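You operate a simulated robot arm through the tools that you are given. There is no shell and no other tool.

You are at the controls of a simulated robot arm. One attempt, no reset.

TASK
Lift out the mould's brown UP and brown LOW blocks; sand off the smudge.
Fine: they sit on the bass side; blocks in the yellow tray; brown sanding block back on the slab. What is to be rubbed or washed off counts as gone when no trace of it is left.

It is judged by the outcome, as a careful person would: the job done as asked, and still so three seconds after it is handed in. It fails if anything else is knocked over, pushed out of place, dropped, spilled or broken.

THE ROBOT
A 7-joint arm with a two-finger parallel gripper, fixed in place. Base frame: the origin is at the foot of the arm, x ahead of it, y to its left, z up; the work surface is at about z = 75. Units: cm, degrees, N and s.
Its first joint turns from -166.0 to 166.0 degrees. Payload 4.4 kg.
The tool frame sits at the grasp point between the pads (the TCP): z along the fingers, y along the line on which they close. The tips reach 2.3 cm beyond it. Largest opening 9.4 cm; finger width 3.8, thickness 1; the body of the gripper, 5.4 by 9.6 cm, starts 3.9 cm behind the TCP.
Orientation is that of the tool frame in the base frame, as a unit quaternion [w, x, y, z]. With the fingers straight down and closing along the base's y, the tool's x points along the base's -x, its y along +y and its z along -z.

THE INTERFACE
- The arm moves only by the tool play_rows. Its argument "moves" is a list that holds one entry, the list of rows, each a list of 7 numbers: the shift along the tool's x, y, z in m, then the turn, a rotation vector about the tool's x, y, z in rad, then the closure in counts, from 0 (fully open) to 255 (shut). In form: [[[tx, ty, tz, ax, ay, az, claw], ...]]. A call has 1 to 20 rows; each row is the pose to reach, as a shift and turn from the pose commanded when the call began, along the tool's axes at that moment. Each row takes 0.2 s and may step no farther than 5 cm and 8.6 degrees from the row before; otherwise, or with a gripper value out of range, the whole call is refused. Where a pose cannot be reached the arm comes as near as it can. A force on the tool above 40 N (or 10 N above the force at the start of the call, whichever is more), or a blocked arm, ends the call early, and 0.2 s more pass. Each finger travels about 7.2 cm/s and halts on what it meets, pressing with about 35 N; the grip force reading is that of the motor and also rises with nothing between the fingers. The clock runs only during rows and for 0.2 s after the last one: add rows that repeat a pose to give the fingers time. The reply holds the time, the measured pose of the TCP, the force on the tool along the base axes, the opening and the grip force, in the units named above and with some noise, with the torque about the TCP (base axes, N m) and any sound that the robot's microphone picked up.
- Cameras (640 x 400 px; columns grow to the right, rows downward): "scene" is fixed at [40.5, 64.7, 135.03]; the picture's right is [-0.26, -0.96, 0.00], its down [-0.69, 0.19, -0.70] and it looks along [0.67, -0.18, -0.72] (base axes); focal length 343 px, centre (320, 200). "wrist" rides on the gripper at [8.6, 1.6, -7.4] in the tool frame; the picture's right is [-0.18, 0.98, 0.00], its down [-0.58, -0.11, -0.81] and it looks along [-0.79, -0.15, 0.59] (tool axes); focal length 243 px, centre (320, 200). There is no depth. A picture from a camera that has moved, and an enlarged one, comes with that camera's place and axes in the base frame and with its lens. The place of the scene camera against the robot may be out by one fixed shift of up to 1.8 cm in any direction.
- capture(camera): a new picture of that camera. The clock stands still meanwhile.
- zoom(camera, box): a new picture of the part [left, top, right, bottom] of that camera's present view, enlarged. The clock stands still meanwhile.
- job_done(): hands the job in; it is judged then, once.

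Places have to be worked out from the pictures, the camera data and where the tool is seen. Open the gripper and draw the arm clear of the work before you hand the job in, unless the task says otherwise.

The tools are called after "Request:" as name(argument=value, ...) on one line, values as JSON. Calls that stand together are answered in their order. play_rows: Moves the arm, as the interface text tells. Its arguments: {"type":"object","properties":{"moves":{"type":"array"}},"required":["moves"]} The other tools are called the same way: capture (camera) takes a picture; zoom (camera, box) takes an enlarged picture of a part of a camera's view; job_done () hands the job in.

At the start:

```text
clock: 0.0
ee_pos: [78.63, 28.25, 104.1]
ee_rot: [0.0, 0.0, 1.0, 0.0]
wrist_force: [-1.0, 0.1, -0.1]
moment: [0.01, -0.01, 0.01]
opening: 9.4
grip_force: 0.0
```

scene: 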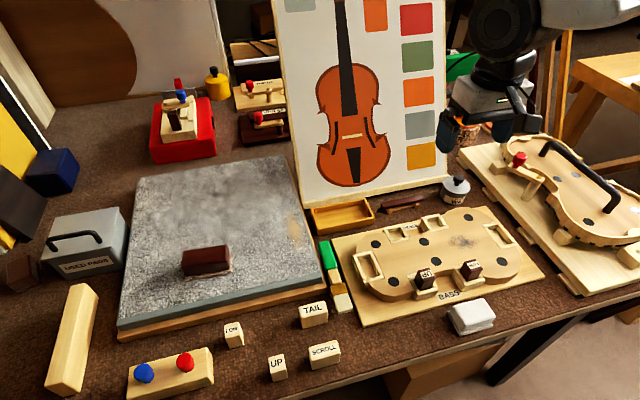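
wrist: 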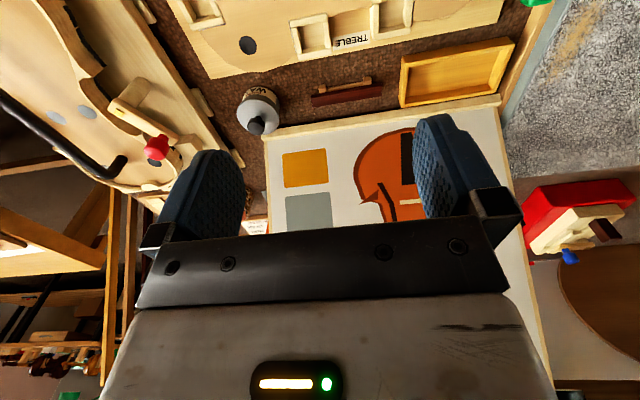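

The scene shows a violin mould with two brown-topped blocks near the BASS label, a smudge on the mould, a yellow tray, a slab with a brown sanding block. I'll zoom in to see the details.

Request:
zoom(camera="scene", box=[320, 190, 560, 340])

Request:
zoom(camera="scene", box=[120, 150, 360, 300])

Request:
zoom(camera="scene", box=[20, 270, 260, 400])

Request:
zoom(camera="wrist", box=[160, 0, 640, 150])

```text
2.67 times, centred on (440, 265) of scene
camera zoom: at [40.5, 64.7, 135.03], right [-0.26, -0.96, 0.0], down [-0.69, 0.19, -0.7], along [0.67, -0.18, -0.72], focal length 914 px, centre (0, 27)
```

zoom: 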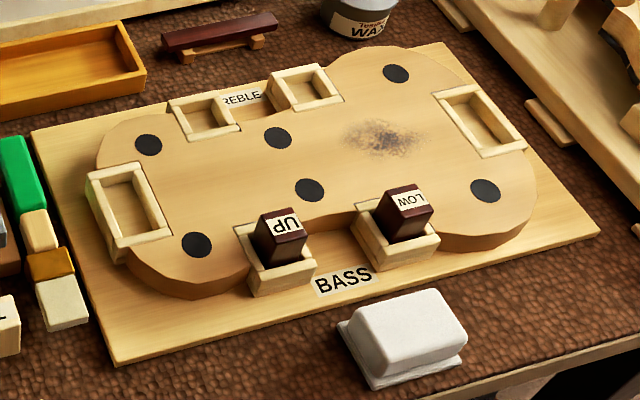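

```text
2.67 times, centred on (240, 225) of scene
camera zoom: at [40.5, 64.7, 135.03], right [-0.26, -0.96, 0.0], down [-0.69, 0.19, -0.7], along [0.67, -0.18, -0.72], focal length 914 px, centre (533, 133)
```

zoom: 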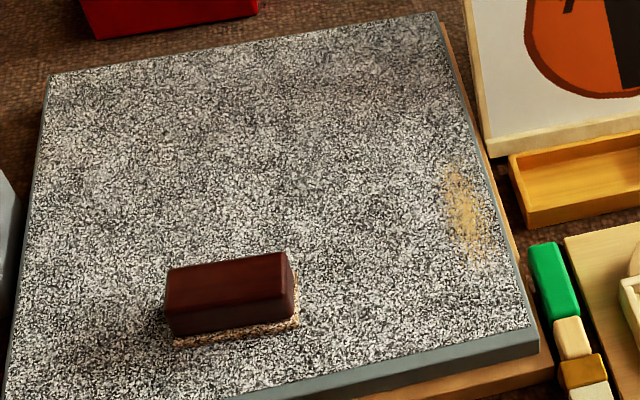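

```text
2.67 times, centred on (140, 335) of scene
camera zoom: at [40.5, 64.7, 135.03], right [-0.26, -0.96, 0.0], down [-0.69, 0.19, -0.7], along [0.67, -0.18, -0.72], focal length 914 px, centre (800, -160)
```

zoom: 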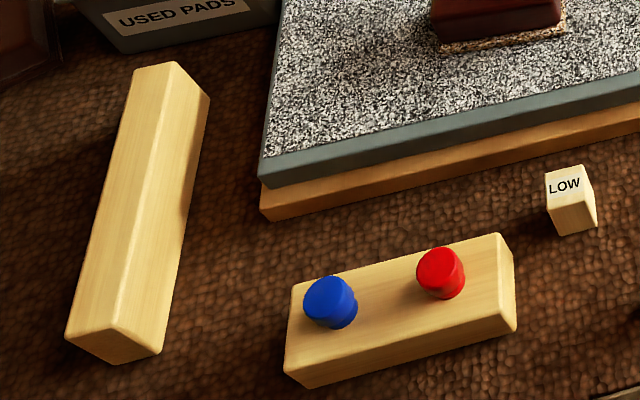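

```text
1.33 times, centred on (400, 75) of wrist
camera zoom: at [69.93, 29.77, 111.49], right [0.18, 0.98, 0.0], down [0.58, -0.11, 0.81], along [0.79, -0.15, -0.59], focal length 324 px, centre (213, 367)
```

zoom: 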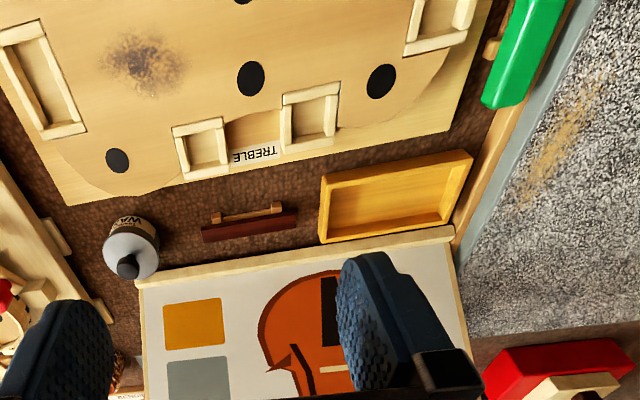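

The brown UP/LOW blocks stand in sockets at roughly (67,38) and (66,30), smudge near (74,26), sanding block near (82,76), tray near (90,45). I'll pull the arm back towards the base for a clearer wrist view of the mould.

Request:
play_rows(moves=[[[0.032, 0.009, 0.005, 0, 0, 0, 0], [0.064, 0.018, 0.01, 0, 0, 0, 0], [0.096, 0.027, 0.015, 0, 0, 0, 0], [0.128, 0.036, 0.02, 0, 0, 0, 0], [0.16, 0.045, 0.025, 0, 0, 0, 0], [0.192, 0.054, 0.03, 0, 0, 0, 0], [0.224, 0.063, 0.035, 0, 0, 0, 0], [0.256, 0.072, 0.04, 0, 0, 0, 0], [0.288, 0.081, 0.045, 0, 0, 0, 0], [0.316, 0.09, 0.05, 0, 0, 0, 0], [0.316, 0.09, 0.05, 0, 0, 0, 0]]])

```text
clock: 2.4
ee_pos: [46.92, 37.39, 99.02]
ee_rot: [-0.001, 0.0, 1.0, 0.0]
wrist_force: [0.0, 0.2, -0.8]
moment: [0.0, 0.0, 0.0]
opening: 9.41
grip_force: 0.0
```

The arm reached (46.9, 37.4, 99). Taking pictures from both cameras now.

Request:
capture(camera="wrist")

Request:
capture(camera="scene")

```text
taken
camera wrist: at [38.37, 38.89, 106.5], right [0.18, 0.98, 0.0], down [0.58, -0.11, 0.81], along [0.79, -0.15, -0.59], focal length 243 px, centre (320, 200)
```

wrist: 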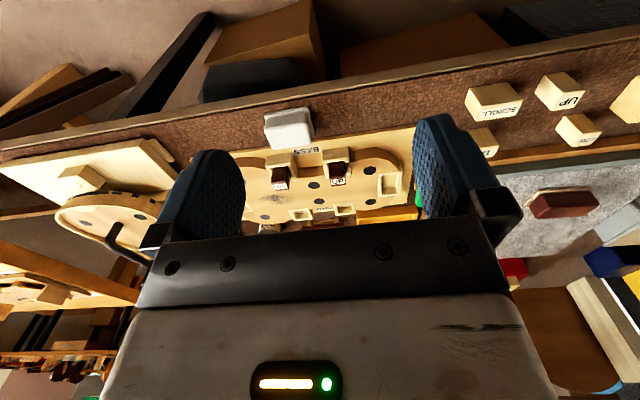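

```text
taken
```

scene: 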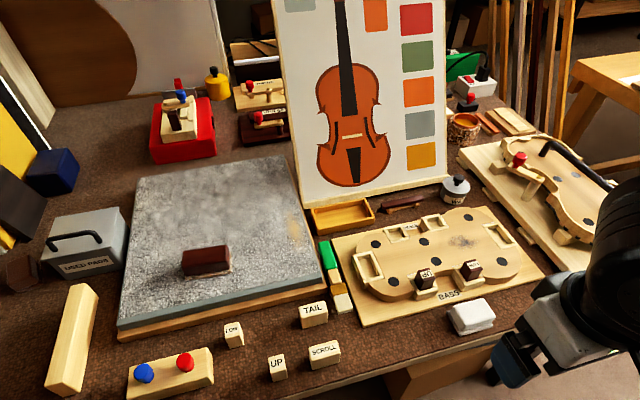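

The mould is visible between the fingers. I'll zoom into it to see block labels and geometry.

Request:
zoom(camera="wrist", box=[230, 100, 430, 230])

Request:
zoom(camera="wrist", box=[440, 60, 640, 290])

Request:
zoom(camera="scene", box=[390, 250, 510, 330])

Request:
zoom(camera="scene", box=[300, 180, 420, 260])

```text
3.08 times, centred on (330, 165) of wrist
camera zoom: at [38.37, 38.89, 106.5], right [0.18, 0.98, 0.0], down [0.58, -0.11, 0.81], along [0.79, -0.15, -0.59], focal length 746 px, centre (289, 308)
```

zoom: 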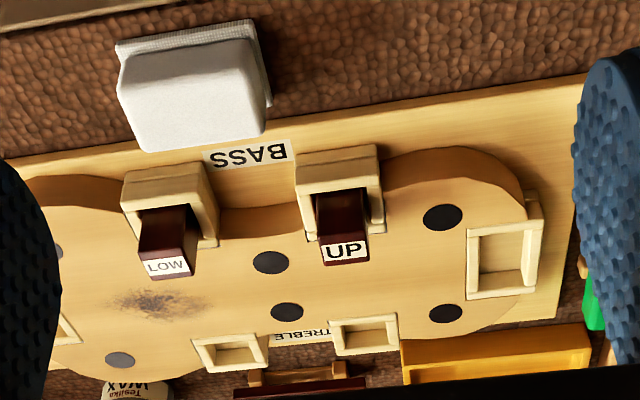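

```text
1.74 times, centred on (540, 175) of wrist
camera zoom: at [38.37, 38.89, 106.5], right [0.18, 0.98, 0.0], down [0.58, -0.11, 0.81], along [0.79, -0.15, -0.59], focal length 422 px, centre (-63, 244)
```

zoom: 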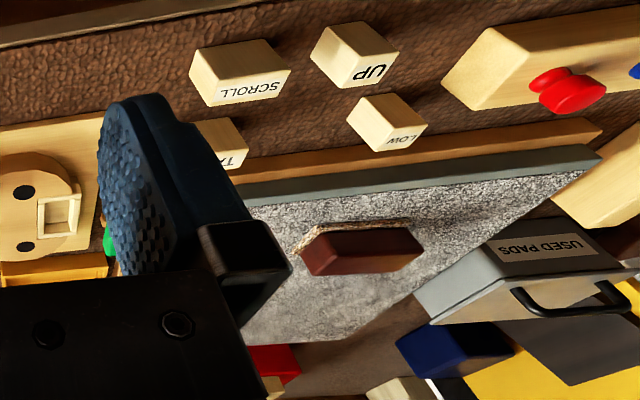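

```text
5.00 times, centred on (450, 290) of scene
camera zoom: at [40.5, 64.7, 135.03], right [-0.26, -0.96, 0.0], down [-0.69, 0.19, -0.7], along [0.67, -0.18, -0.72], focal length 1715 px, centre (-330, -250)
```

zoom: 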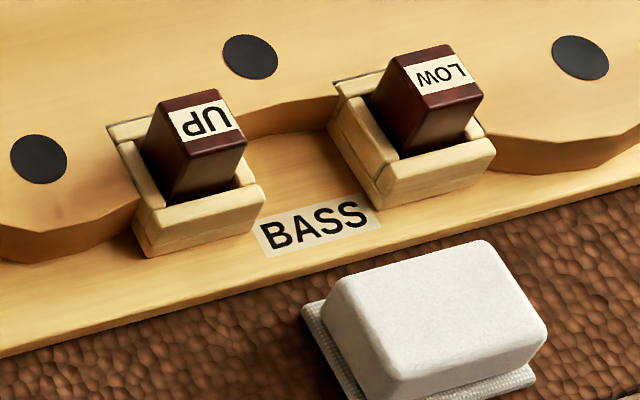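

```text
5.00 times, centred on (360, 220) of scene
camera zoom: at [40.5, 64.7, 135.03], right [-0.26, -0.96, 0.0], down [-0.69, 0.19, -0.7], along [0.67, -0.18, -0.72], focal length 1715 px, centre (120, 100)
```

zoom: 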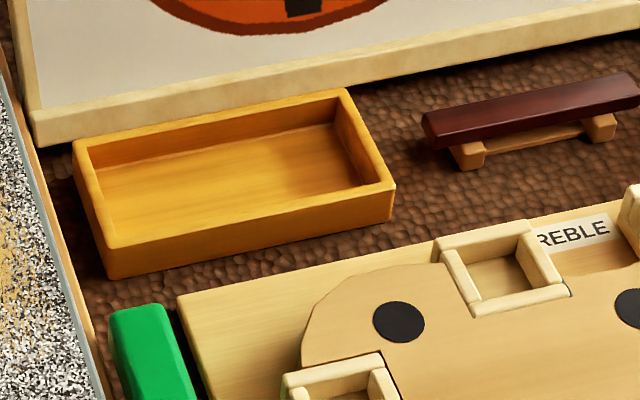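

The sockets and labels are readable; the white block in front is another pad, which I must not touch. I'll move closer over the mould for accurate measurement.

Request:
play_rows(moves=[[[-0.03, -0.009, 0.008, 0, 0, 0, 0], [-0.06, -0.018, 0.016, 0, 0, 0, 0], [-0.09, -0.027, 0.024, 0, 0, 0, 0], [-0.11, -0.034, 0.03, 0, 0, 0, 0], [-0.11, -0.034, 0.03, 0, 0, 0, 0]]])

Request:
capture(camera="wrist")

Request:
zoom(camera="wrist", box=[220, 60, 440, 200])

```text
clock: 3.6
ee_pos: [57.99, 33.81, 96.01]
ee_rot: [0.001, 0.0, 1.0, 0.0]
wrist_force: [-0.4, -0.2, 0.5]
moment: [0.01, 0.0, 0.01]
opening: 9.4
grip_force: 0.0
```

```text
taken
camera wrist: at [49.37, 35.35, 103.48], right [0.18, 0.98, 0.0], down [0.58, -0.11, 0.81], along [0.79, -0.15, -0.59], focal length 243 px, centre (320, 200)
```

wrist: 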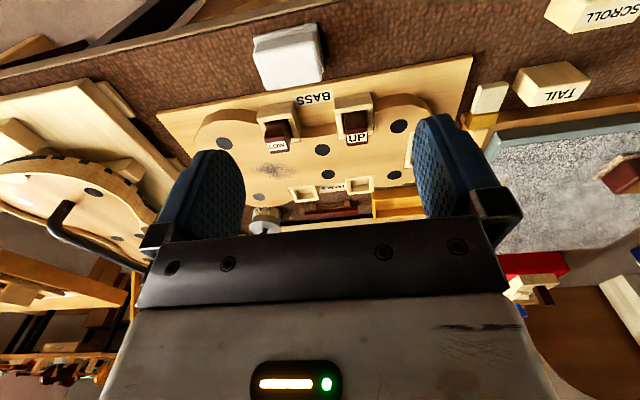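

```text
2.86 times, centred on (330, 130) of wrist
camera zoom: at [49.37, 35.35, 103.48], right [0.18, 0.98, 0.0], down [0.58, -0.11, 0.81], along [0.79, -0.15, -0.59], focal length 693 px, centre (291, 400)
```

zoom: 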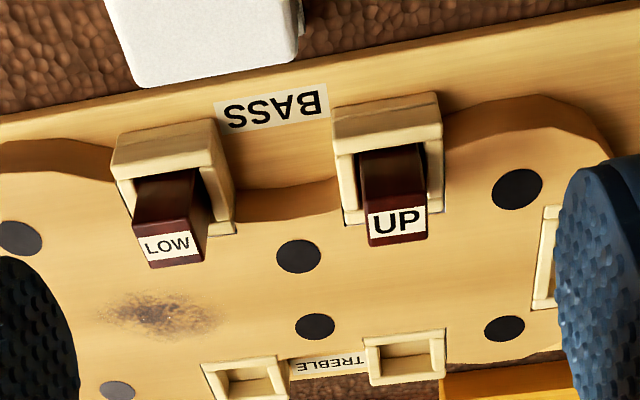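

Zooming tight on each block for exact corners.

Request:
zoom(camera="wrist", box=[325, 85, 389, 149])

Request:
zoom(camera="wrist", box=[250, 95, 314, 159])

Request:
zoom(camera="scene", box=[405, 260, 445, 305])

Request:
zoom(camera="scene", box=[450, 250, 495, 300])

```text
6.25 times, centred on (357, 117) of wrist
camera zoom: at [49.37, 35.35, 103.48], right [0.18, 0.98, 0.0], down [0.58, -0.11, 0.81], along [0.79, -0.15, -0.59], focal length 1516 px, centre (89, 719)
```

zoom: 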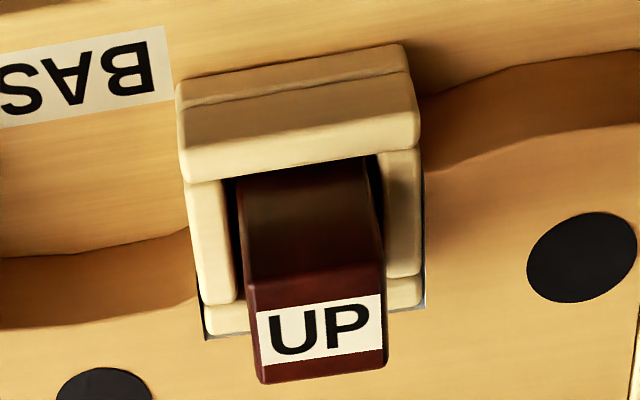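

```text
6.25 times, centred on (282, 127) of wrist
camera zoom: at [49.37, 35.35, 103.48], right [0.18, 0.98, 0.0], down [0.58, -0.11, 0.81], along [0.79, -0.15, -0.59], focal length 1516 px, centre (558, 656)
```

zoom: 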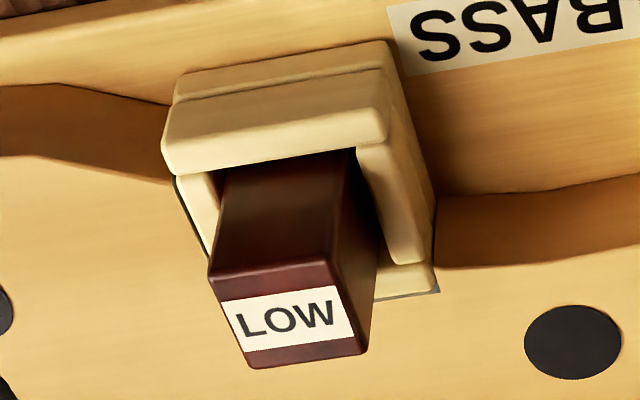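

```text
8.89 times, centred on (425, 282) of scene
camera zoom: at [40.5, 64.7, 135.03], right [-0.26, -0.96, 0.0], down [-0.69, 0.19, -0.7], along [0.67, -0.18, -0.72], focal length 3048 px, centre (-613, -533)
```

zoom: 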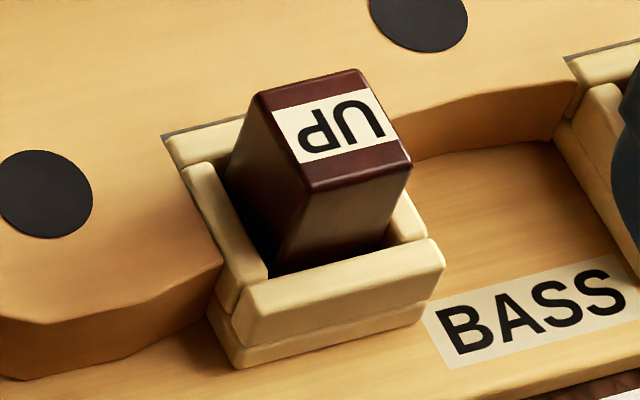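

```text
8.00 times, centred on (472, 275) of scene
camera zoom: at [40.5, 64.7, 135.03], right [-0.26, -0.96, 0.0], down [-0.69, 0.19, -0.7], along [0.67, -0.18, -0.72], focal length 2744 px, centre (-900, -400)
```

zoom: 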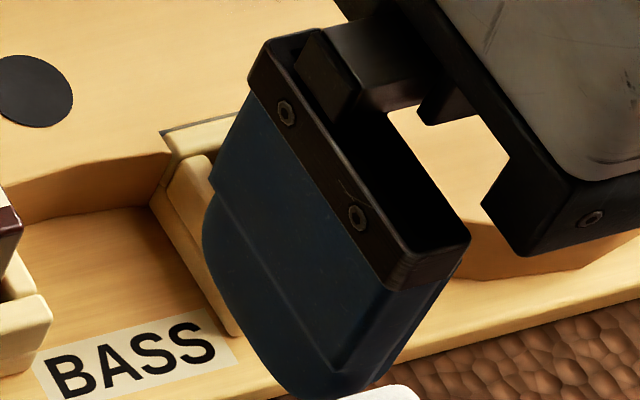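

The blocks look axis-aligned: UP centred near (68.0, 36.2) and LOW near (67.55, 26.8), tops at z≈81. I'll move above UP with open fingers and check alignment.

Request:
play_rows(moves=[[[-0.03, 0.007, 0.01, 0, 0, 0, 0], [-0.06, 0.014, 0.02, 0, 0, 0, 0], [-0.09, 0.021, 0.035, 0, 0, 0, 0], [-0.1, 0.024, 0.05, 0, 0, 0, 0], [-0.1, 0.024, 0.06, 0, 0, 0, 0], [-0.1, 0.024, 0.06, 0, 0, 0, 0]]])

Request:
capture(camera="wrist")

Request:
capture(camera="scene")

```text
clock: 5.0
ee_pos: [67.85, 36.36, 90.06]
ee_rot: [0.0, 0.0, 1.0, 0.0]
wrist_force: [0.1, 0.3, 0.5]
moment: [-0.01, 0.01, 0.03]
opening: 9.4
grip_force: 0.1
```

```text
taken
camera wrist: at [59.32, 37.86, 97.53], right [0.18, 0.98, 0.0], down [0.58, -0.11, 0.81], along [0.79, -0.15, -0.59], focal length 243 px, centre (320, 200)
```

wrist: 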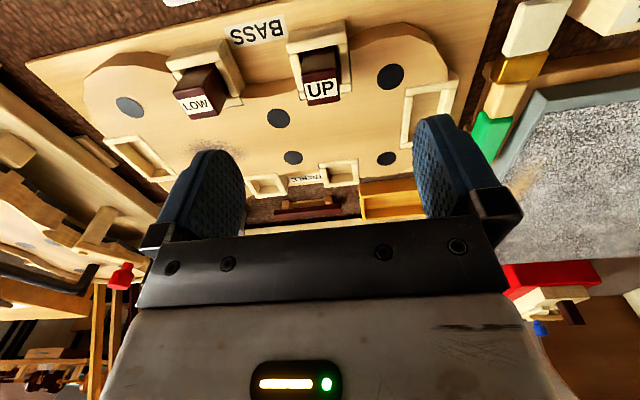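

```text
taken
```

scene: 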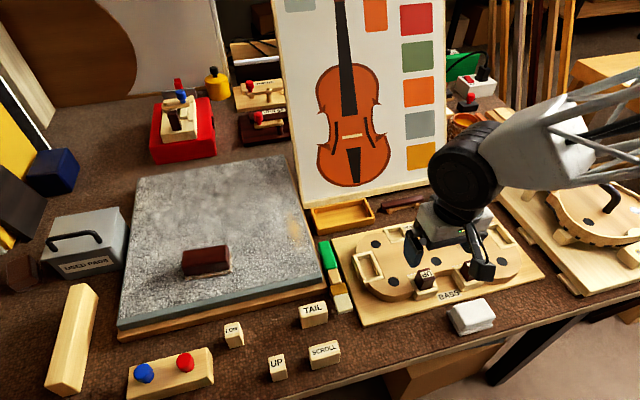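

Zooming to refine the UP block position from this closer view, and the tray.

Request:
zoom(camera="wrist", box=[280, 30, 360, 110])

Request:
zoom(camera="wrist", box=[160, 30, 260, 130])

Request:
zoom(camera="wrist", box=[240, 100, 440, 230])

```text
5.00 times, centred on (320, 70) of wrist
camera zoom: at [59.32, 37.86, 97.53], right [0.18, 0.98, 0.0], down [0.58, -0.11, 0.81], along [0.79, -0.15, -0.59], focal length 1213 px, centre (320, 850)
```

zoom: 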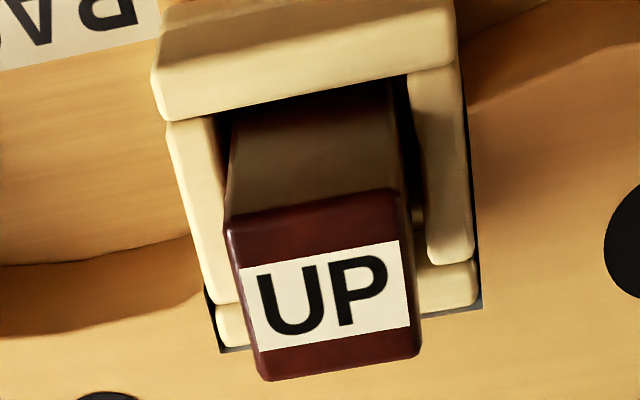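

```text
4.00 times, centred on (210, 80) of wrist
camera zoom: at [59.32, 37.86, 97.53], right [0.18, 0.98, 0.0], down [0.58, -0.11, 0.81], along [0.79, -0.15, -0.59], focal length 970 px, centre (760, 680)
```

zoom: 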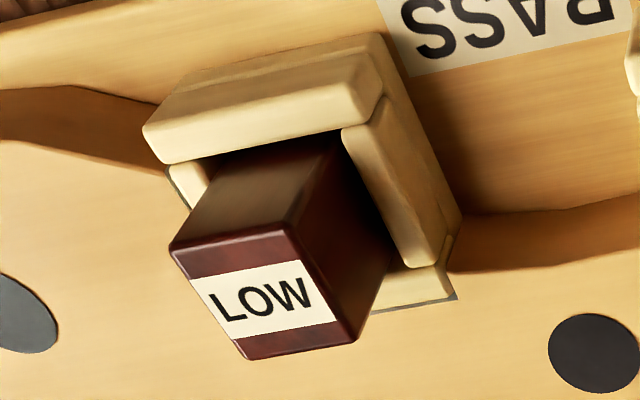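

```text
3.08 times, centred on (340, 165) of wrist
camera zoom: at [59.32, 37.86, 97.53], right [0.18, 0.98, 0.0], down [0.58, -0.11, 0.81], along [0.79, -0.15, -0.59], focal length 746 px, centre (258, 308)
```

zoom: 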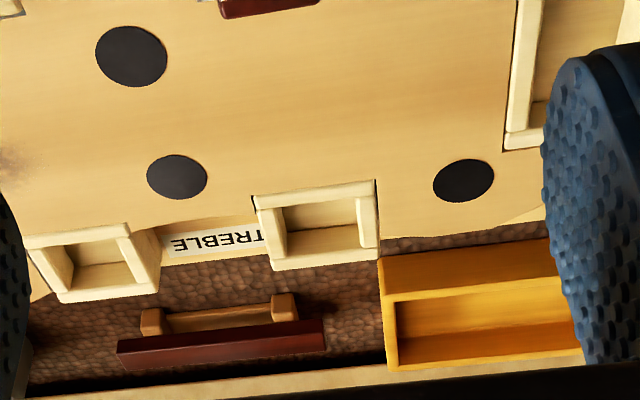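

UP refined to about (68.5, 36.3), top z≈80.5; tray spans x 86.7–92.9, y 38.5–52, rim z≈77.4. Before picking anything up I'll test whether the arm reaches above the tray with the tool vertical.

Request:
play_rows(moves=[[[-0.03, 0.012, -0.02, 0, 0, 0, 0], [-0.07, 0.028, -0.02, 0, 0, 0, 0], [-0.11, 0.044, -0.02, 0, 0, 0, 0], [-0.15, 0.06, -0.02, 0, 0, 0, 0], [-0.18, 0.072, -0.02, 0, 0, 0, 0], [-0.215, 0.086, -0.02, 0, 0, 0, 0], [-0.215, 0.086, -0.02, 0, 0, 0, 0]]])

Request:
capture(camera="wrist")

Request:
capture(camera="scene")

```text
clock: 6.6
ee_pos: [89.46, 44.88, 92.11]
ee_rot: [0.0, 0.0, 1.0, 0.0]
wrist_force: [0.6, -0.3, 0.3]
moment: [0.02, -0.02, -0.01]
opening: 9.41
grip_force: 0.1
```

```text
taken
camera wrist: at [80.87, 46.43, 99.6], right [0.18, 0.98, 0.0], down [0.58, -0.11, 0.81], along [0.79, -0.15, -0.59], focal length 243 px, centre (320, 200)
```

wrist: 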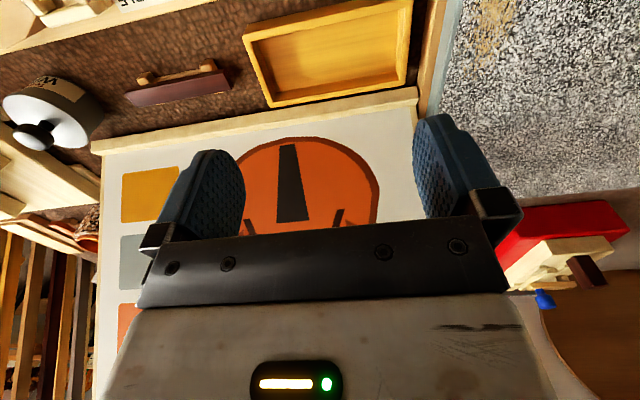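

```text
taken
```

scene: 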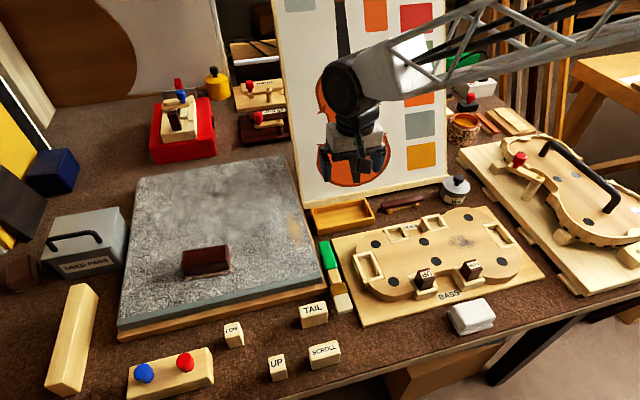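

The arm reaches here. I'll test the reach lower down over the tray, tips staying above the rim.

Request:
play_rows(moves=[[[-0.005, 0.008, 0.03, 0, 0, 0, 0], [-0.01, 0.016, 0.06, 0, 0, 0, 0], [-0.01, 0.016, 0.08, 0, 0, 0, 0], [-0.01, 0.016, 0.095, 0, 0, 0, 0], [-0.01, 0.016, 0.095, 0, 0, 0, 0]]])

Request:
capture(camera="wrist")

Request:
zoom(camera="scene", box=[260, 120, 440, 260])

```text
clock: 7.8
ee_pos: [90.48, 46.53, 82.47]
ee_rot: [0.0, 0.0, 1.0, 0.0]
wrist_force: [0.2, -0.3, -0.3]
moment: [0.01, 0.01, 0.04]
opening: 9.4
grip_force: 0.2
```

```text
taken
camera wrist: at [81.84, 48.03, 89.94], right [0.18, 0.98, 0.0], down [0.58, -0.11, 0.81], along [0.79, -0.15, -0.59], focal length 243 px, centre (320, 200)
```

wrist: 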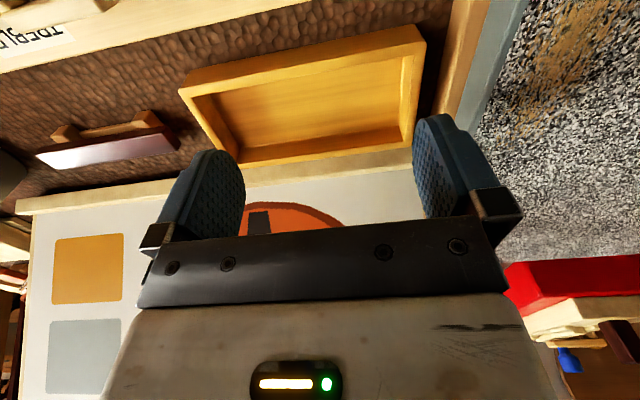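

```text
2.86 times, centred on (350, 190) of scene
camera zoom: at [40.5, 64.7, 135.03], right [-0.26, -0.96, 0.0], down [-0.69, 0.19, -0.7], along [0.67, -0.18, -0.72], focal length 980 px, centre (234, 229)
```

zoom: 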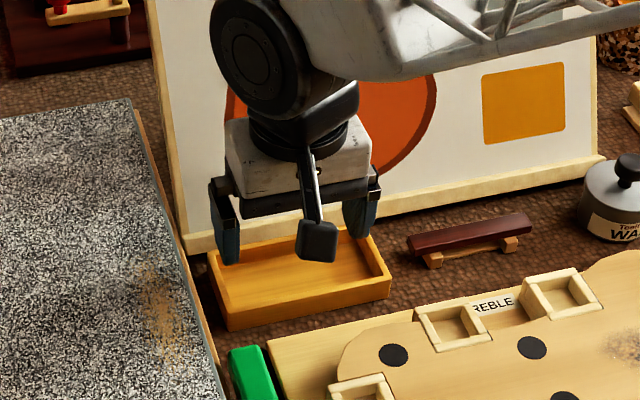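

The arm reaches the tray at (90.5, 46.5) vertically. Now I return above UP and hover a bit lower to refine.

Request:
play_rows(moves=[[[0, 0, -0.04, 0, 0, 0, 0], [0.01, -0.005, -0.07, 0, 0, 0, 0], [0.05, -0.025, -0.08, 0, 0, 0, 0], [0.09, -0.045, -0.08, 0, 0, 0, 0], [0.13, -0.06, -0.08, 0, 0, 0, 0], [0.17, -0.08, -0.07, 0, 0, 0, 0], [0.21, -0.1, -0.05, 0, 0, 0, 0], [0.22, -0.1025, -0.03, 0, 0, 0, 0], [0.22, -0.1025, -0.025, 0, 0, 0, 0], [0.22, -0.1025, -0.025, 0, 0, 0, 0]]])

Request:
zoom(camera="wrist", box=[240, 30, 400, 130])

```text
clock: 10.0
ee_pos: [68.31, 36.16, 85.15]
ee_rot: [0.0, -0.001, 1.0, 0.0]
wrist_force: [0.0, -0.6, 0.4]
moment: [0.01, 0.0, 0.01]
opening: 9.4
grip_force: 0.0
```

```text
4.00 times, centred on (320, 80) of wrist
camera zoom: at [59.72, 37.69, 92.61], right [0.18, 0.98, 0.0], down [0.58, -0.11, 0.81], along [0.79, -0.15, -0.59], focal length 970 px, centre (320, 680)
```

zoom: 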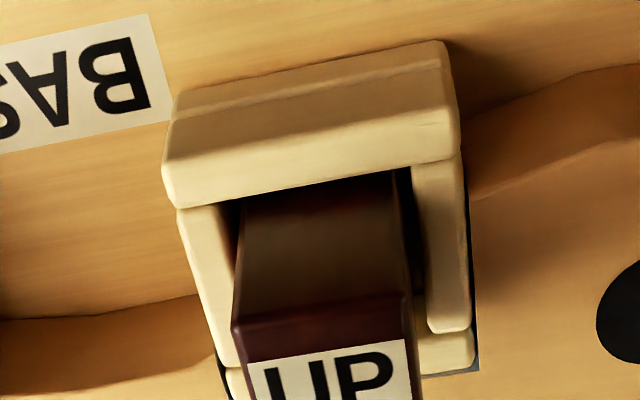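

Request:
zoom(camera="wrist", box=[240, 60, 400, 180])

Request:
capture(camera="wrist")

Request:
zoom(camera="scene", box=[370, 200, 520, 310])

```text
3.33 times, centred on (320, 120) of wrist
camera zoom: at [59.72, 37.69, 92.61], right [0.18, 0.98, 0.0], down [0.58, -0.11, 0.81], along [0.79, -0.15, -0.59], focal length 809 px, centre (320, 467)
```

zoom: 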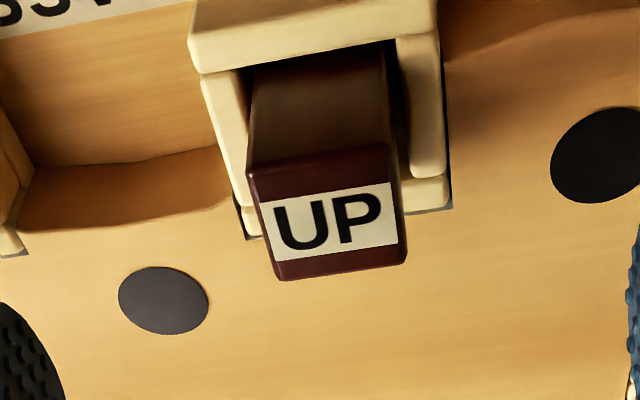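

```text
taken
camera wrist: at [59.72, 37.69, 92.61], right [0.18, 0.98, 0.0], down [0.58, -0.11, 0.81], along [0.79, -0.15, -0.59], focal length 243 px, centre (320, 200)
```

wrist: 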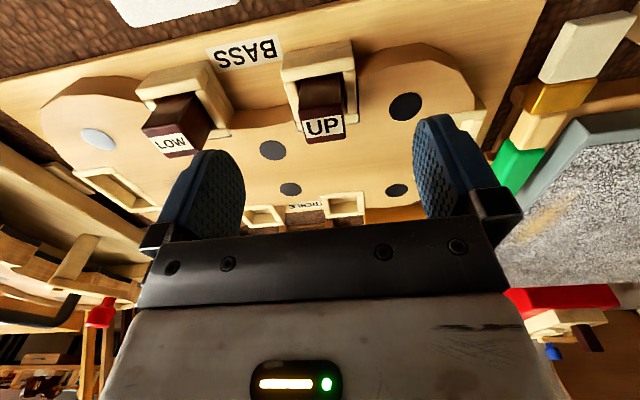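

```text
3.64 times, centred on (445, 255) of scene
camera zoom: at [40.5, 64.7, 135.03], right [-0.26, -0.96, 0.0], down [-0.69, 0.19, -0.7], along [0.67, -0.18, -0.72], focal length 1247 px, centre (-134, 0)
```

zoom: 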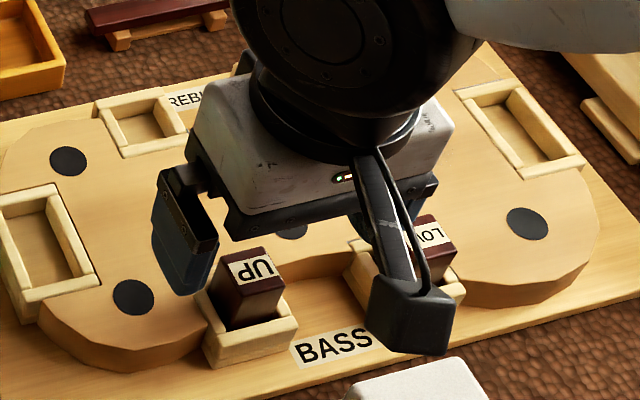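

UP top is at (68.55, 36.2, 80.6). I'll descend to TCP z≈81 (tips above the socket frame) and close on the block.

Request:
play_rows(moves=[[[-0.001, 0.0005, 0.015, 0, 0, 0, 0], [-0.002, 0.0005, 0.03, 0, 0, 0, 0], [-0.002, 0.0005, 0.0415, 0, 0, 0, 0], [-0.002, 0.0005, 0.0415, 0, 0, 0, 0], [-0.002, 0.0005, 0.0415, 0, 0, 0, 130], [-0.002, 0.0005, 0.0415, 0, 0, 0, 130], [-0.002, 0.0005, 0.0415, 0, 0, 0, 130]]])

Request:
zoom(camera="wrist", box=[200, 80, 440, 230])

Request:
zoom(camera="scene", box=[370, 220, 490, 310])

```text
clock: 11.6
ee_pos: [68.54, 36.07, 80.95]
ee_rot: [0.0, 0.0, 1.0, 0.0]
wrist_force: [-1.3, -0.1, -0.3]
moment: [0.01, -0.01, 0.02]
opening: 4.61
grip_force: 0.1
```

```text
2.67 times, centred on (320, 155) of wrist
camera zoom: at [60.04, 37.67, 88.42], right [0.18, 0.98, 0.0], down [0.58, -0.11, 0.81], along [0.79, -0.15, -0.59], focal length 647 px, centre (320, 320)
```

zoom: 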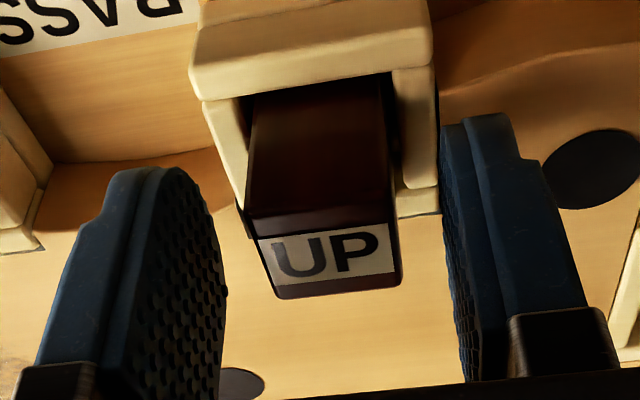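

```text
4.44 times, centred on (430, 265) of scene
camera zoom: at [40.5, 64.7, 135.03], right [-0.26, -0.96, 0.0], down [-0.69, 0.19, -0.7], along [0.67, -0.18, -0.72], focal length 1524 px, centre (-169, -89)
```

zoom: 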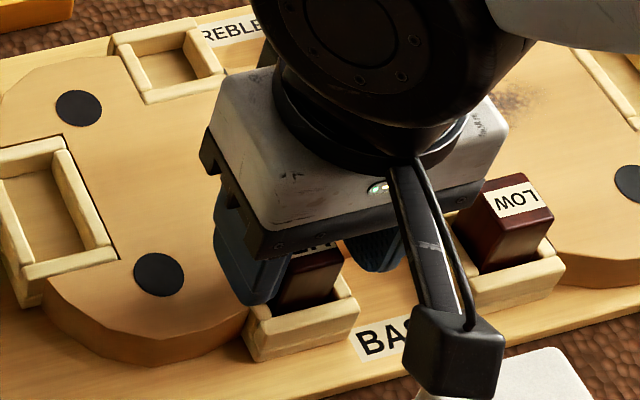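

Block sits between the fingers and tips clear the frame (frame top ≈77.8, tips ≈78.65). Closing the gripper on UP.

Request:
play_rows(moves=[[[0, 0, 0, 0, 0, 0, 180], [0, 0, 0, 0, 0, 0, 255], [0, 0, 0, 0, 0, 0, 255], [0, 0, 0, 0, 0, 0, 255], [0, 0, 0, 0, 0, 0, 255]]])

Request:
zoom(camera="wrist", box=[200, 80, 440, 230])

```text
clock: 12.8
ee_pos: [68.71, 36.23, 80.95]
ee_rot: [0.001, 0.0, 1.0, 0.0]
wrist_force: [0.3, 0.0, -0.6]
moment: [-0.05, 0.03, -0.03]
opening: 2.44
grip_force: 34.8
```

```text
2.67 times, centred on (320, 155) of wrist
camera zoom: at [60.04, 37.67, 88.42], right [0.18, 0.98, 0.0], down [0.58, -0.11, 0.81], along [0.79, -0.15, -0.59], focal length 647 px, centre (320, 320)
```

zoom: 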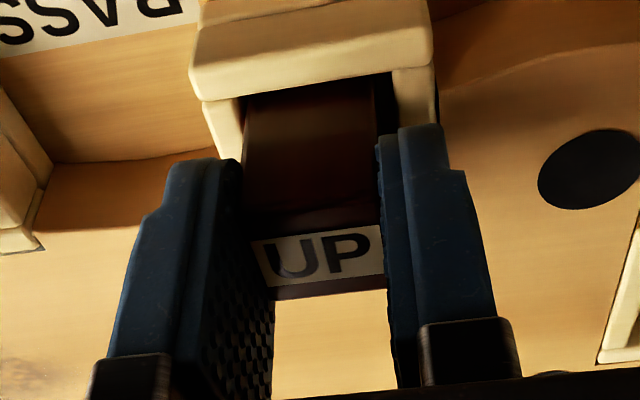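

UP is gripped (opening 2.44, 35 N). Lifting straight up slowly.

Request:
play_rows(moves=[[[0, 0, -0.006, 0, 0, 0, 255], [0, 0, -0.012, 0, 0, 0, 255], [0, 0, -0.02, 0, 0, 0, 255], [0, 0, -0.03, 0, 0, 0, 255], [0, 0, -0.04, 0, 0, 0, 255], [0, 0, -0.05, 0, 0, 0, 255], [0, 0, -0.065, 0, 0, 0, 255], [0, 0, -0.08, 0, 0, 0, 255], [0, 0, -0.1, 0, 0, 0, 255], [0, 0, -0.1, 0, 0, 0, 255]]])

Request:
capture(camera="wrist")

Request:
zoom(camera="scene", box=[340, 150, 540, 310])

```text
clock: 15.0
ee_pos: [68.57, 36.26, 90.86]
ee_rot: [0.0, 0.001, 1.0, 0.0]
wrist_force: [-0.6, -0.4, 0.2]
moment: [0.02, 0.0, 0.02]
opening: 2.44
grip_force: 35.0
```

```text
taken
camera wrist: at [60.03, 37.74, 98.3], right [0.18, 0.98, 0.0], down [0.58, -0.11, 0.81], along [0.79, -0.15, -0.59], focal length 243 px, centre (320, 200)
```

wrist: 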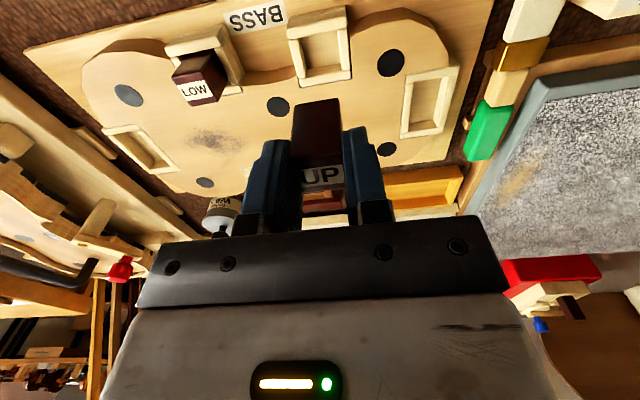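

```text
2.50 times, centred on (440, 230) of scene
camera zoom: at [40.5, 64.7, 135.03], right [-0.26, -0.96, 0.0], down [-0.69, 0.19, -0.7], along [0.67, -0.18, -0.72], focal length 857 px, centre (20, 125)
```

zoom: 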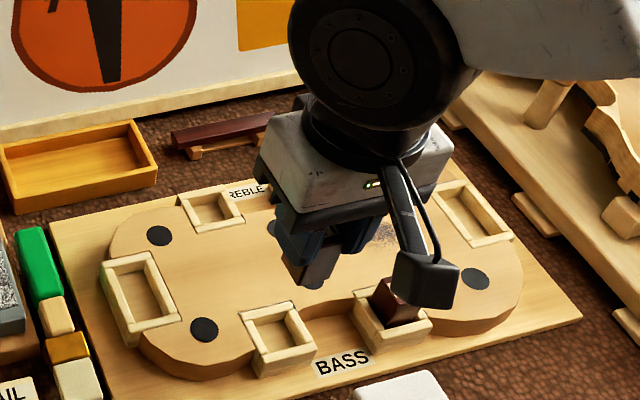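

UP is out of its socket, bottom about 4.9 cm below the TCP. Moving it over the tray at (90.8, 46.8).

Request:
play_rows(moves=[[[-0.03, 0.0143, 0, 0, 0, 0, 255], [-0.065, 0.031, 0, 0, 0, 0, 255], [-0.1, 0.0478, 0, 0, 0, 0, 255], [-0.135, 0.0645, 0, 0, 0, 0, 255], [-0.17, 0.0813, 0, 0, 0, 0, 255], [-0.2, 0.0956, 0, 0, 0, 0, 255], [-0.2207, 0.1055, 0, 0, 0, 0, 255], [-0.2207, 0.1055, 0.02, 0, 0, 0, 255], [-0.2207, 0.1055, 0.05, 0, 0, 0, 255], [-0.2207, 0.1055, 0.05, 0, 0, 0, 255]]])

Request:
capture(camera="wrist")

Request:
zoom(camera="scene", box=[280, 130, 430, 260])

```text
clock: 17.2
ee_pos: [90.59, 46.76, 85.81]
ee_rot: [-0.001, 0.0, 1.0, 0.001]
wrist_force: [0.2, -1.0, 0.5]
moment: [-0.01, 0.01, -0.03]
opening: 2.44
grip_force: 35.3
```

```text
taken
camera wrist: at [82.03, 48.3, 93.25], right [0.18, 0.98, 0.0], down [0.58, -0.11, 0.81], along [0.79, -0.15, -0.59], focal length 243 px, centre (320, 200)
```

wrist: 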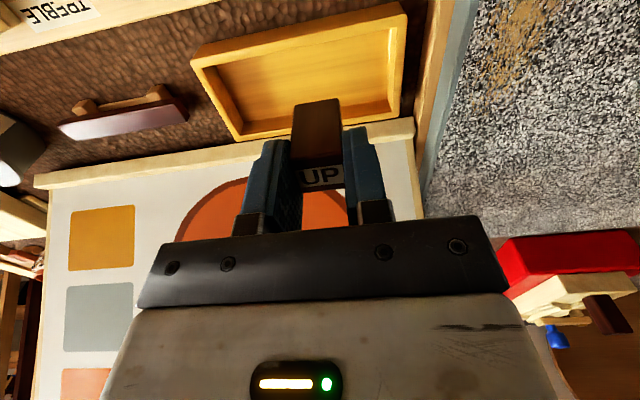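

```text
3.08 times, centred on (355, 195) of scene
camera zoom: at [40.5, 64.7, 135.03], right [-0.26, -0.96, 0.0], down [-0.69, 0.19, -0.7], along [0.67, -0.18, -0.72], focal length 1055 px, centre (212, 215)
```

zoom: 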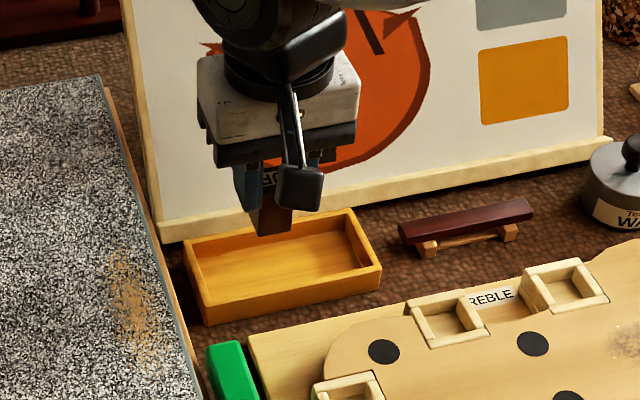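

The block is over the tray centreline (tray x 87.4–94.2, y 38.6–52.2). Lowering most of the way.

Request:
play_rows(moves=[[[0, 0, 0.015, 0, 0, 0, 255], [0, 0, 0.03, 0, 0, 0, 255], [0, 0, 0.04, 0, 0, 0, 255], [0, 0, 0.048, 0, 0, 0, 255], [0, 0, 0.048, 0, 0, 0, 255]]])

Request:
capture(camera="wrist")

Request:
zoom(camera="scene", box=[290, 160, 410, 250])

```text
clock: 18.4
ee_pos: [90.68, 46.75, 81.06]
ee_rot: [0.001, 0.0, 1.0, -0.001]
wrist_force: [0.3, 1.2, -1.1]
moment: [0.02, 0.0, 0.0]
opening: 2.48
grip_force: 34.6
```

```text
taken
camera wrist: at [82.07, 48.31, 88.48], right [0.18, 0.98, 0.0], down [0.58, -0.11, 0.81], along [0.79, -0.15, -0.59], focal length 243 px, centre (320, 200)
```

wrist: 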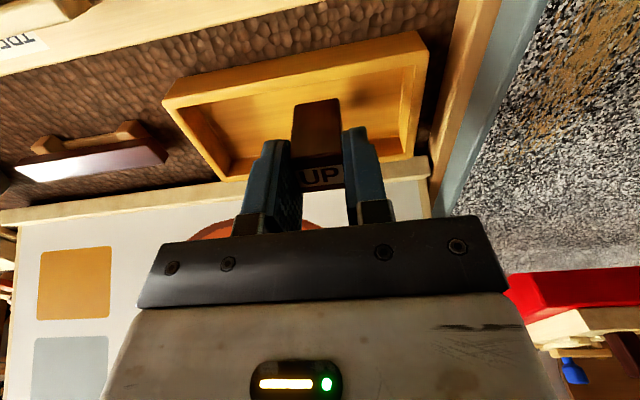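

```text
4.44 times, centred on (350, 205) of scene
camera zoom: at [40.5, 64.7, 135.03], right [-0.26, -0.96, 0.0], down [-0.69, 0.19, -0.7], along [0.67, -0.18, -0.72], focal length 1524 px, centre (187, 178)
```

zoom: 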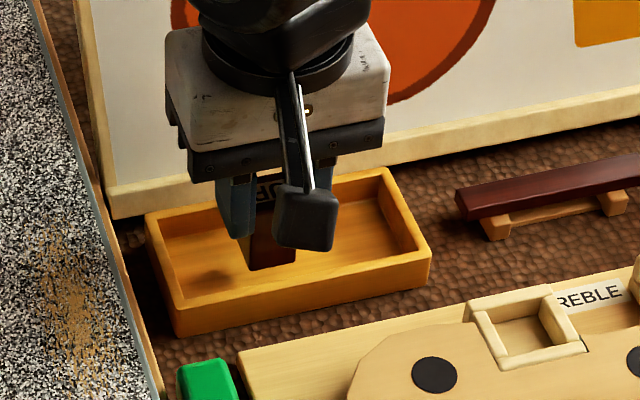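

Block is inside the tray outline, still hovering. Lowering in small steps and watching the force.

Request:
play_rows(moves=[[[0, 0, 0.003, 0, 0, 0, 255], [0, 0, 0.006, 0, 0, 0, 255], [0, 0, 0.006, 0, 0, 0, 255]]])

Request:
zoom(camera="scene", box=[310, 190, 390, 250])

```text
clock: 19.2
ee_pos: [90.63, 46.84, 80.44]
ee_rot: [0.0, 0.0, 1.0, 0.0]
wrist_force: [-0.3, 0.4, 0.3]
moment: [0.02, -0.03, 0.0]
opening: 2.48
grip_force: 34.9
```

```text
6.67 times, centred on (350, 220) of scene
camera zoom: at [40.5, 64.7, 135.03], right [-0.26, -0.96, 0.0], down [-0.69, 0.19, -0.7], along [0.67, -0.18, -0.72], focal length 2286 px, centre (120, 67)
```

zoom: 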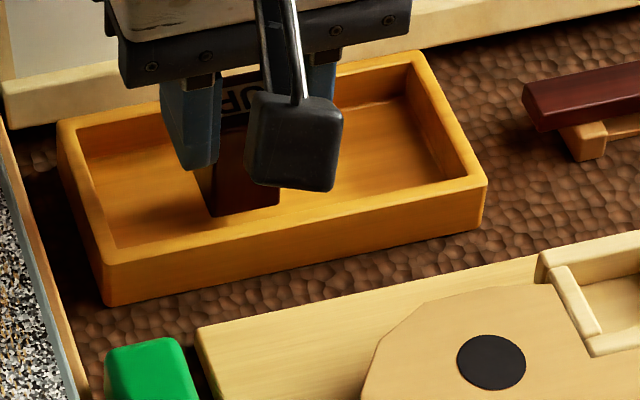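

No contact yet (force ≈0). Lowering another few millimetres.

Request:
play_rows(moves=[[[0, 0, 0.002, 0, 0, 0, 255], [0, 0, 0.004, 0, 0, 0, 255], [0, 0, 0.004, 0, 0, 0, 255]]])

Request:
zoom(camera="scene", box=[310, 190, 390, 250])

```text
clock: 20.0
ee_pos: [90.73, 46.84, 80.05]
ee_rot: [0.0, 0.0, 1.0, 0.0]
wrist_force: [-0.2, -0.3, -0.5]
moment: [0.01, -0.03, 0.03]
opening: 2.44
grip_force: 35.1
```

```text
6.67 times, centred on (350, 220) of scene
camera zoom: at [40.5, 64.7, 135.03], right [-0.26, -0.96, 0.0], down [-0.69, 0.19, -0.7], along [0.67, -0.18, -0.72], focal length 2286 px, centre (120, 67)
```

zoom: 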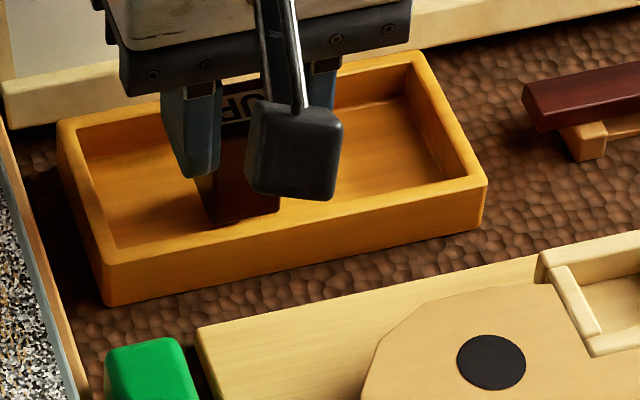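

Still no contact; another 3 mm in fine steps.

Request:
play_rows(moves=[[[0, 0, 0.0015, 0, 0, 0, 255], [0, 0, 0.003, 0, 0, 0, 255], [0, 0, 0.003, 0, 0, 0, 255]]])

```text
clock: 20.8
ee_pos: [90.73, 46.73, 79.7]
ee_rot: [0.0, 0.0, 1.0, 0.0]
wrist_force: [0.7, 0.0, -0.5]
moment: [0.01, -0.02, 0.0]
opening: 2.44
grip_force: 35.1
```

No contact at z=79.7. Going a little further.

Request:
play_rows(moves=[[[0, 0, 0.0015, 0, 0, 0, 255], [0, 0, 0.003, 0, 0, 0, 255], [0, 0, 0.003, 0, 0, 0, 255]]])

Request:
zoom(camera="scene", box=[310, 190, 390, 250])

Request:
zoom(camera="wrist", box=[140, 30, 440, 220])

```text
clock: 21.6
ee_pos: [90.83, 46.73, 79.5]
ee_rot: [0.0, 0.0, 1.0, 0.0]
wrist_force: [0.2, -0.2, 6.4]
moment: [0.0, 0.01, 0.0]
opening: 2.45
grip_force: 35.1
```

```text
6.67 times, centred on (350, 220) of scene
camera zoom: at [40.5, 64.7, 135.03], right [-0.26, -0.96, 0.0], down [-0.69, 0.19, -0.7], along [0.67, -0.18, -0.72], focal length 2286 px, centre (120, 67)
```

zoom: 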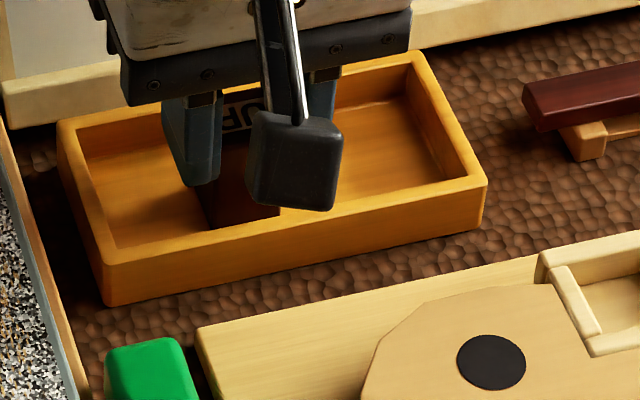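

```text
2.11 times, centred on (290, 125) of wrist
camera zoom: at [82.15, 48.3, 86.97], right [0.18, 0.98, 0.0], down [0.58, -0.11, 0.81], along [0.79, -0.15, -0.59], focal length 511 px, centre (383, 358)
```

zoom: 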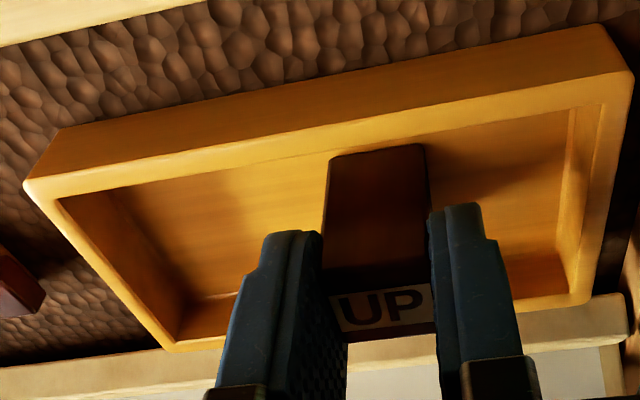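

Contact detected (6.4 N). UP stands on the tray floor; I'll open the fingers moderately, then retreat upward.

Request:
play_rows(moves=[[[0, 0, 0, 0, 0, 0, 170], [0, 0, 0, 0, 0, 0, 140], [0, 0, 0, 0, 0, 0, 120], [0, 0, 0, 0, 0, 0, 120], [0, 0, -0.02, 0, 0, 0, 120], [0, 0, -0.05, 0, 0, 0, 120], [0, 0, -0.09, 0, 0, 0, 120], [0, 0, -0.12, 0, 0, 0, 120], [0, 0, -0.12, 0, 0, 0, 120]]])

Request:
zoom(camera="scene", box=[290, 170, 410, 250])

Request:
capture(camera="wrist")

```text
clock: 23.6
ee_pos: [90.65, 46.81, 91.39]
ee_rot: [-0.001, 0.001, 1.0, 0.0]
wrist_force: [-0.4, -0.2, 0.3]
moment: [-0.01, -0.01, 0.01]
opening: 4.95
grip_force: 0.0
```

```text
5.00 times, centred on (350, 210) of scene
camera zoom: at [40.5, 64.7, 135.03], right [-0.26, -0.96, 0.0], down [-0.69, 0.19, -0.7], along [0.67, -0.18, -0.72], focal length 1715 px, centre (170, 150)
```

zoom: 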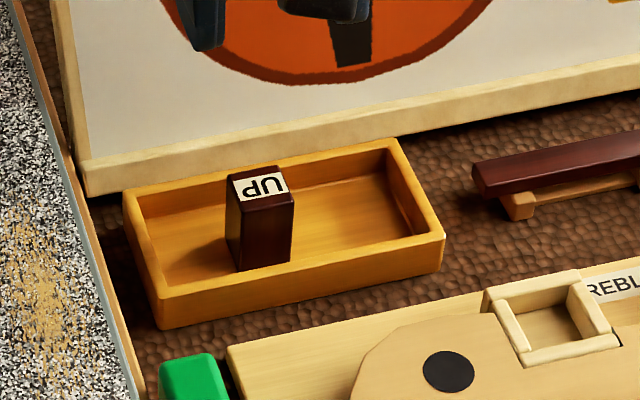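

```text
taken
camera wrist: at [82.07, 48.32, 98.96], right [0.18, 0.98, 0.0], down [0.58, -0.11, 0.81], along [0.79, -0.15, -0.59], focal length 243 px, centre (320, 200)
```

wrist: 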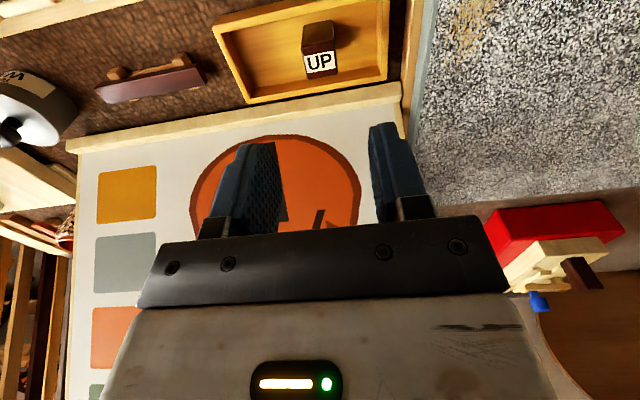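

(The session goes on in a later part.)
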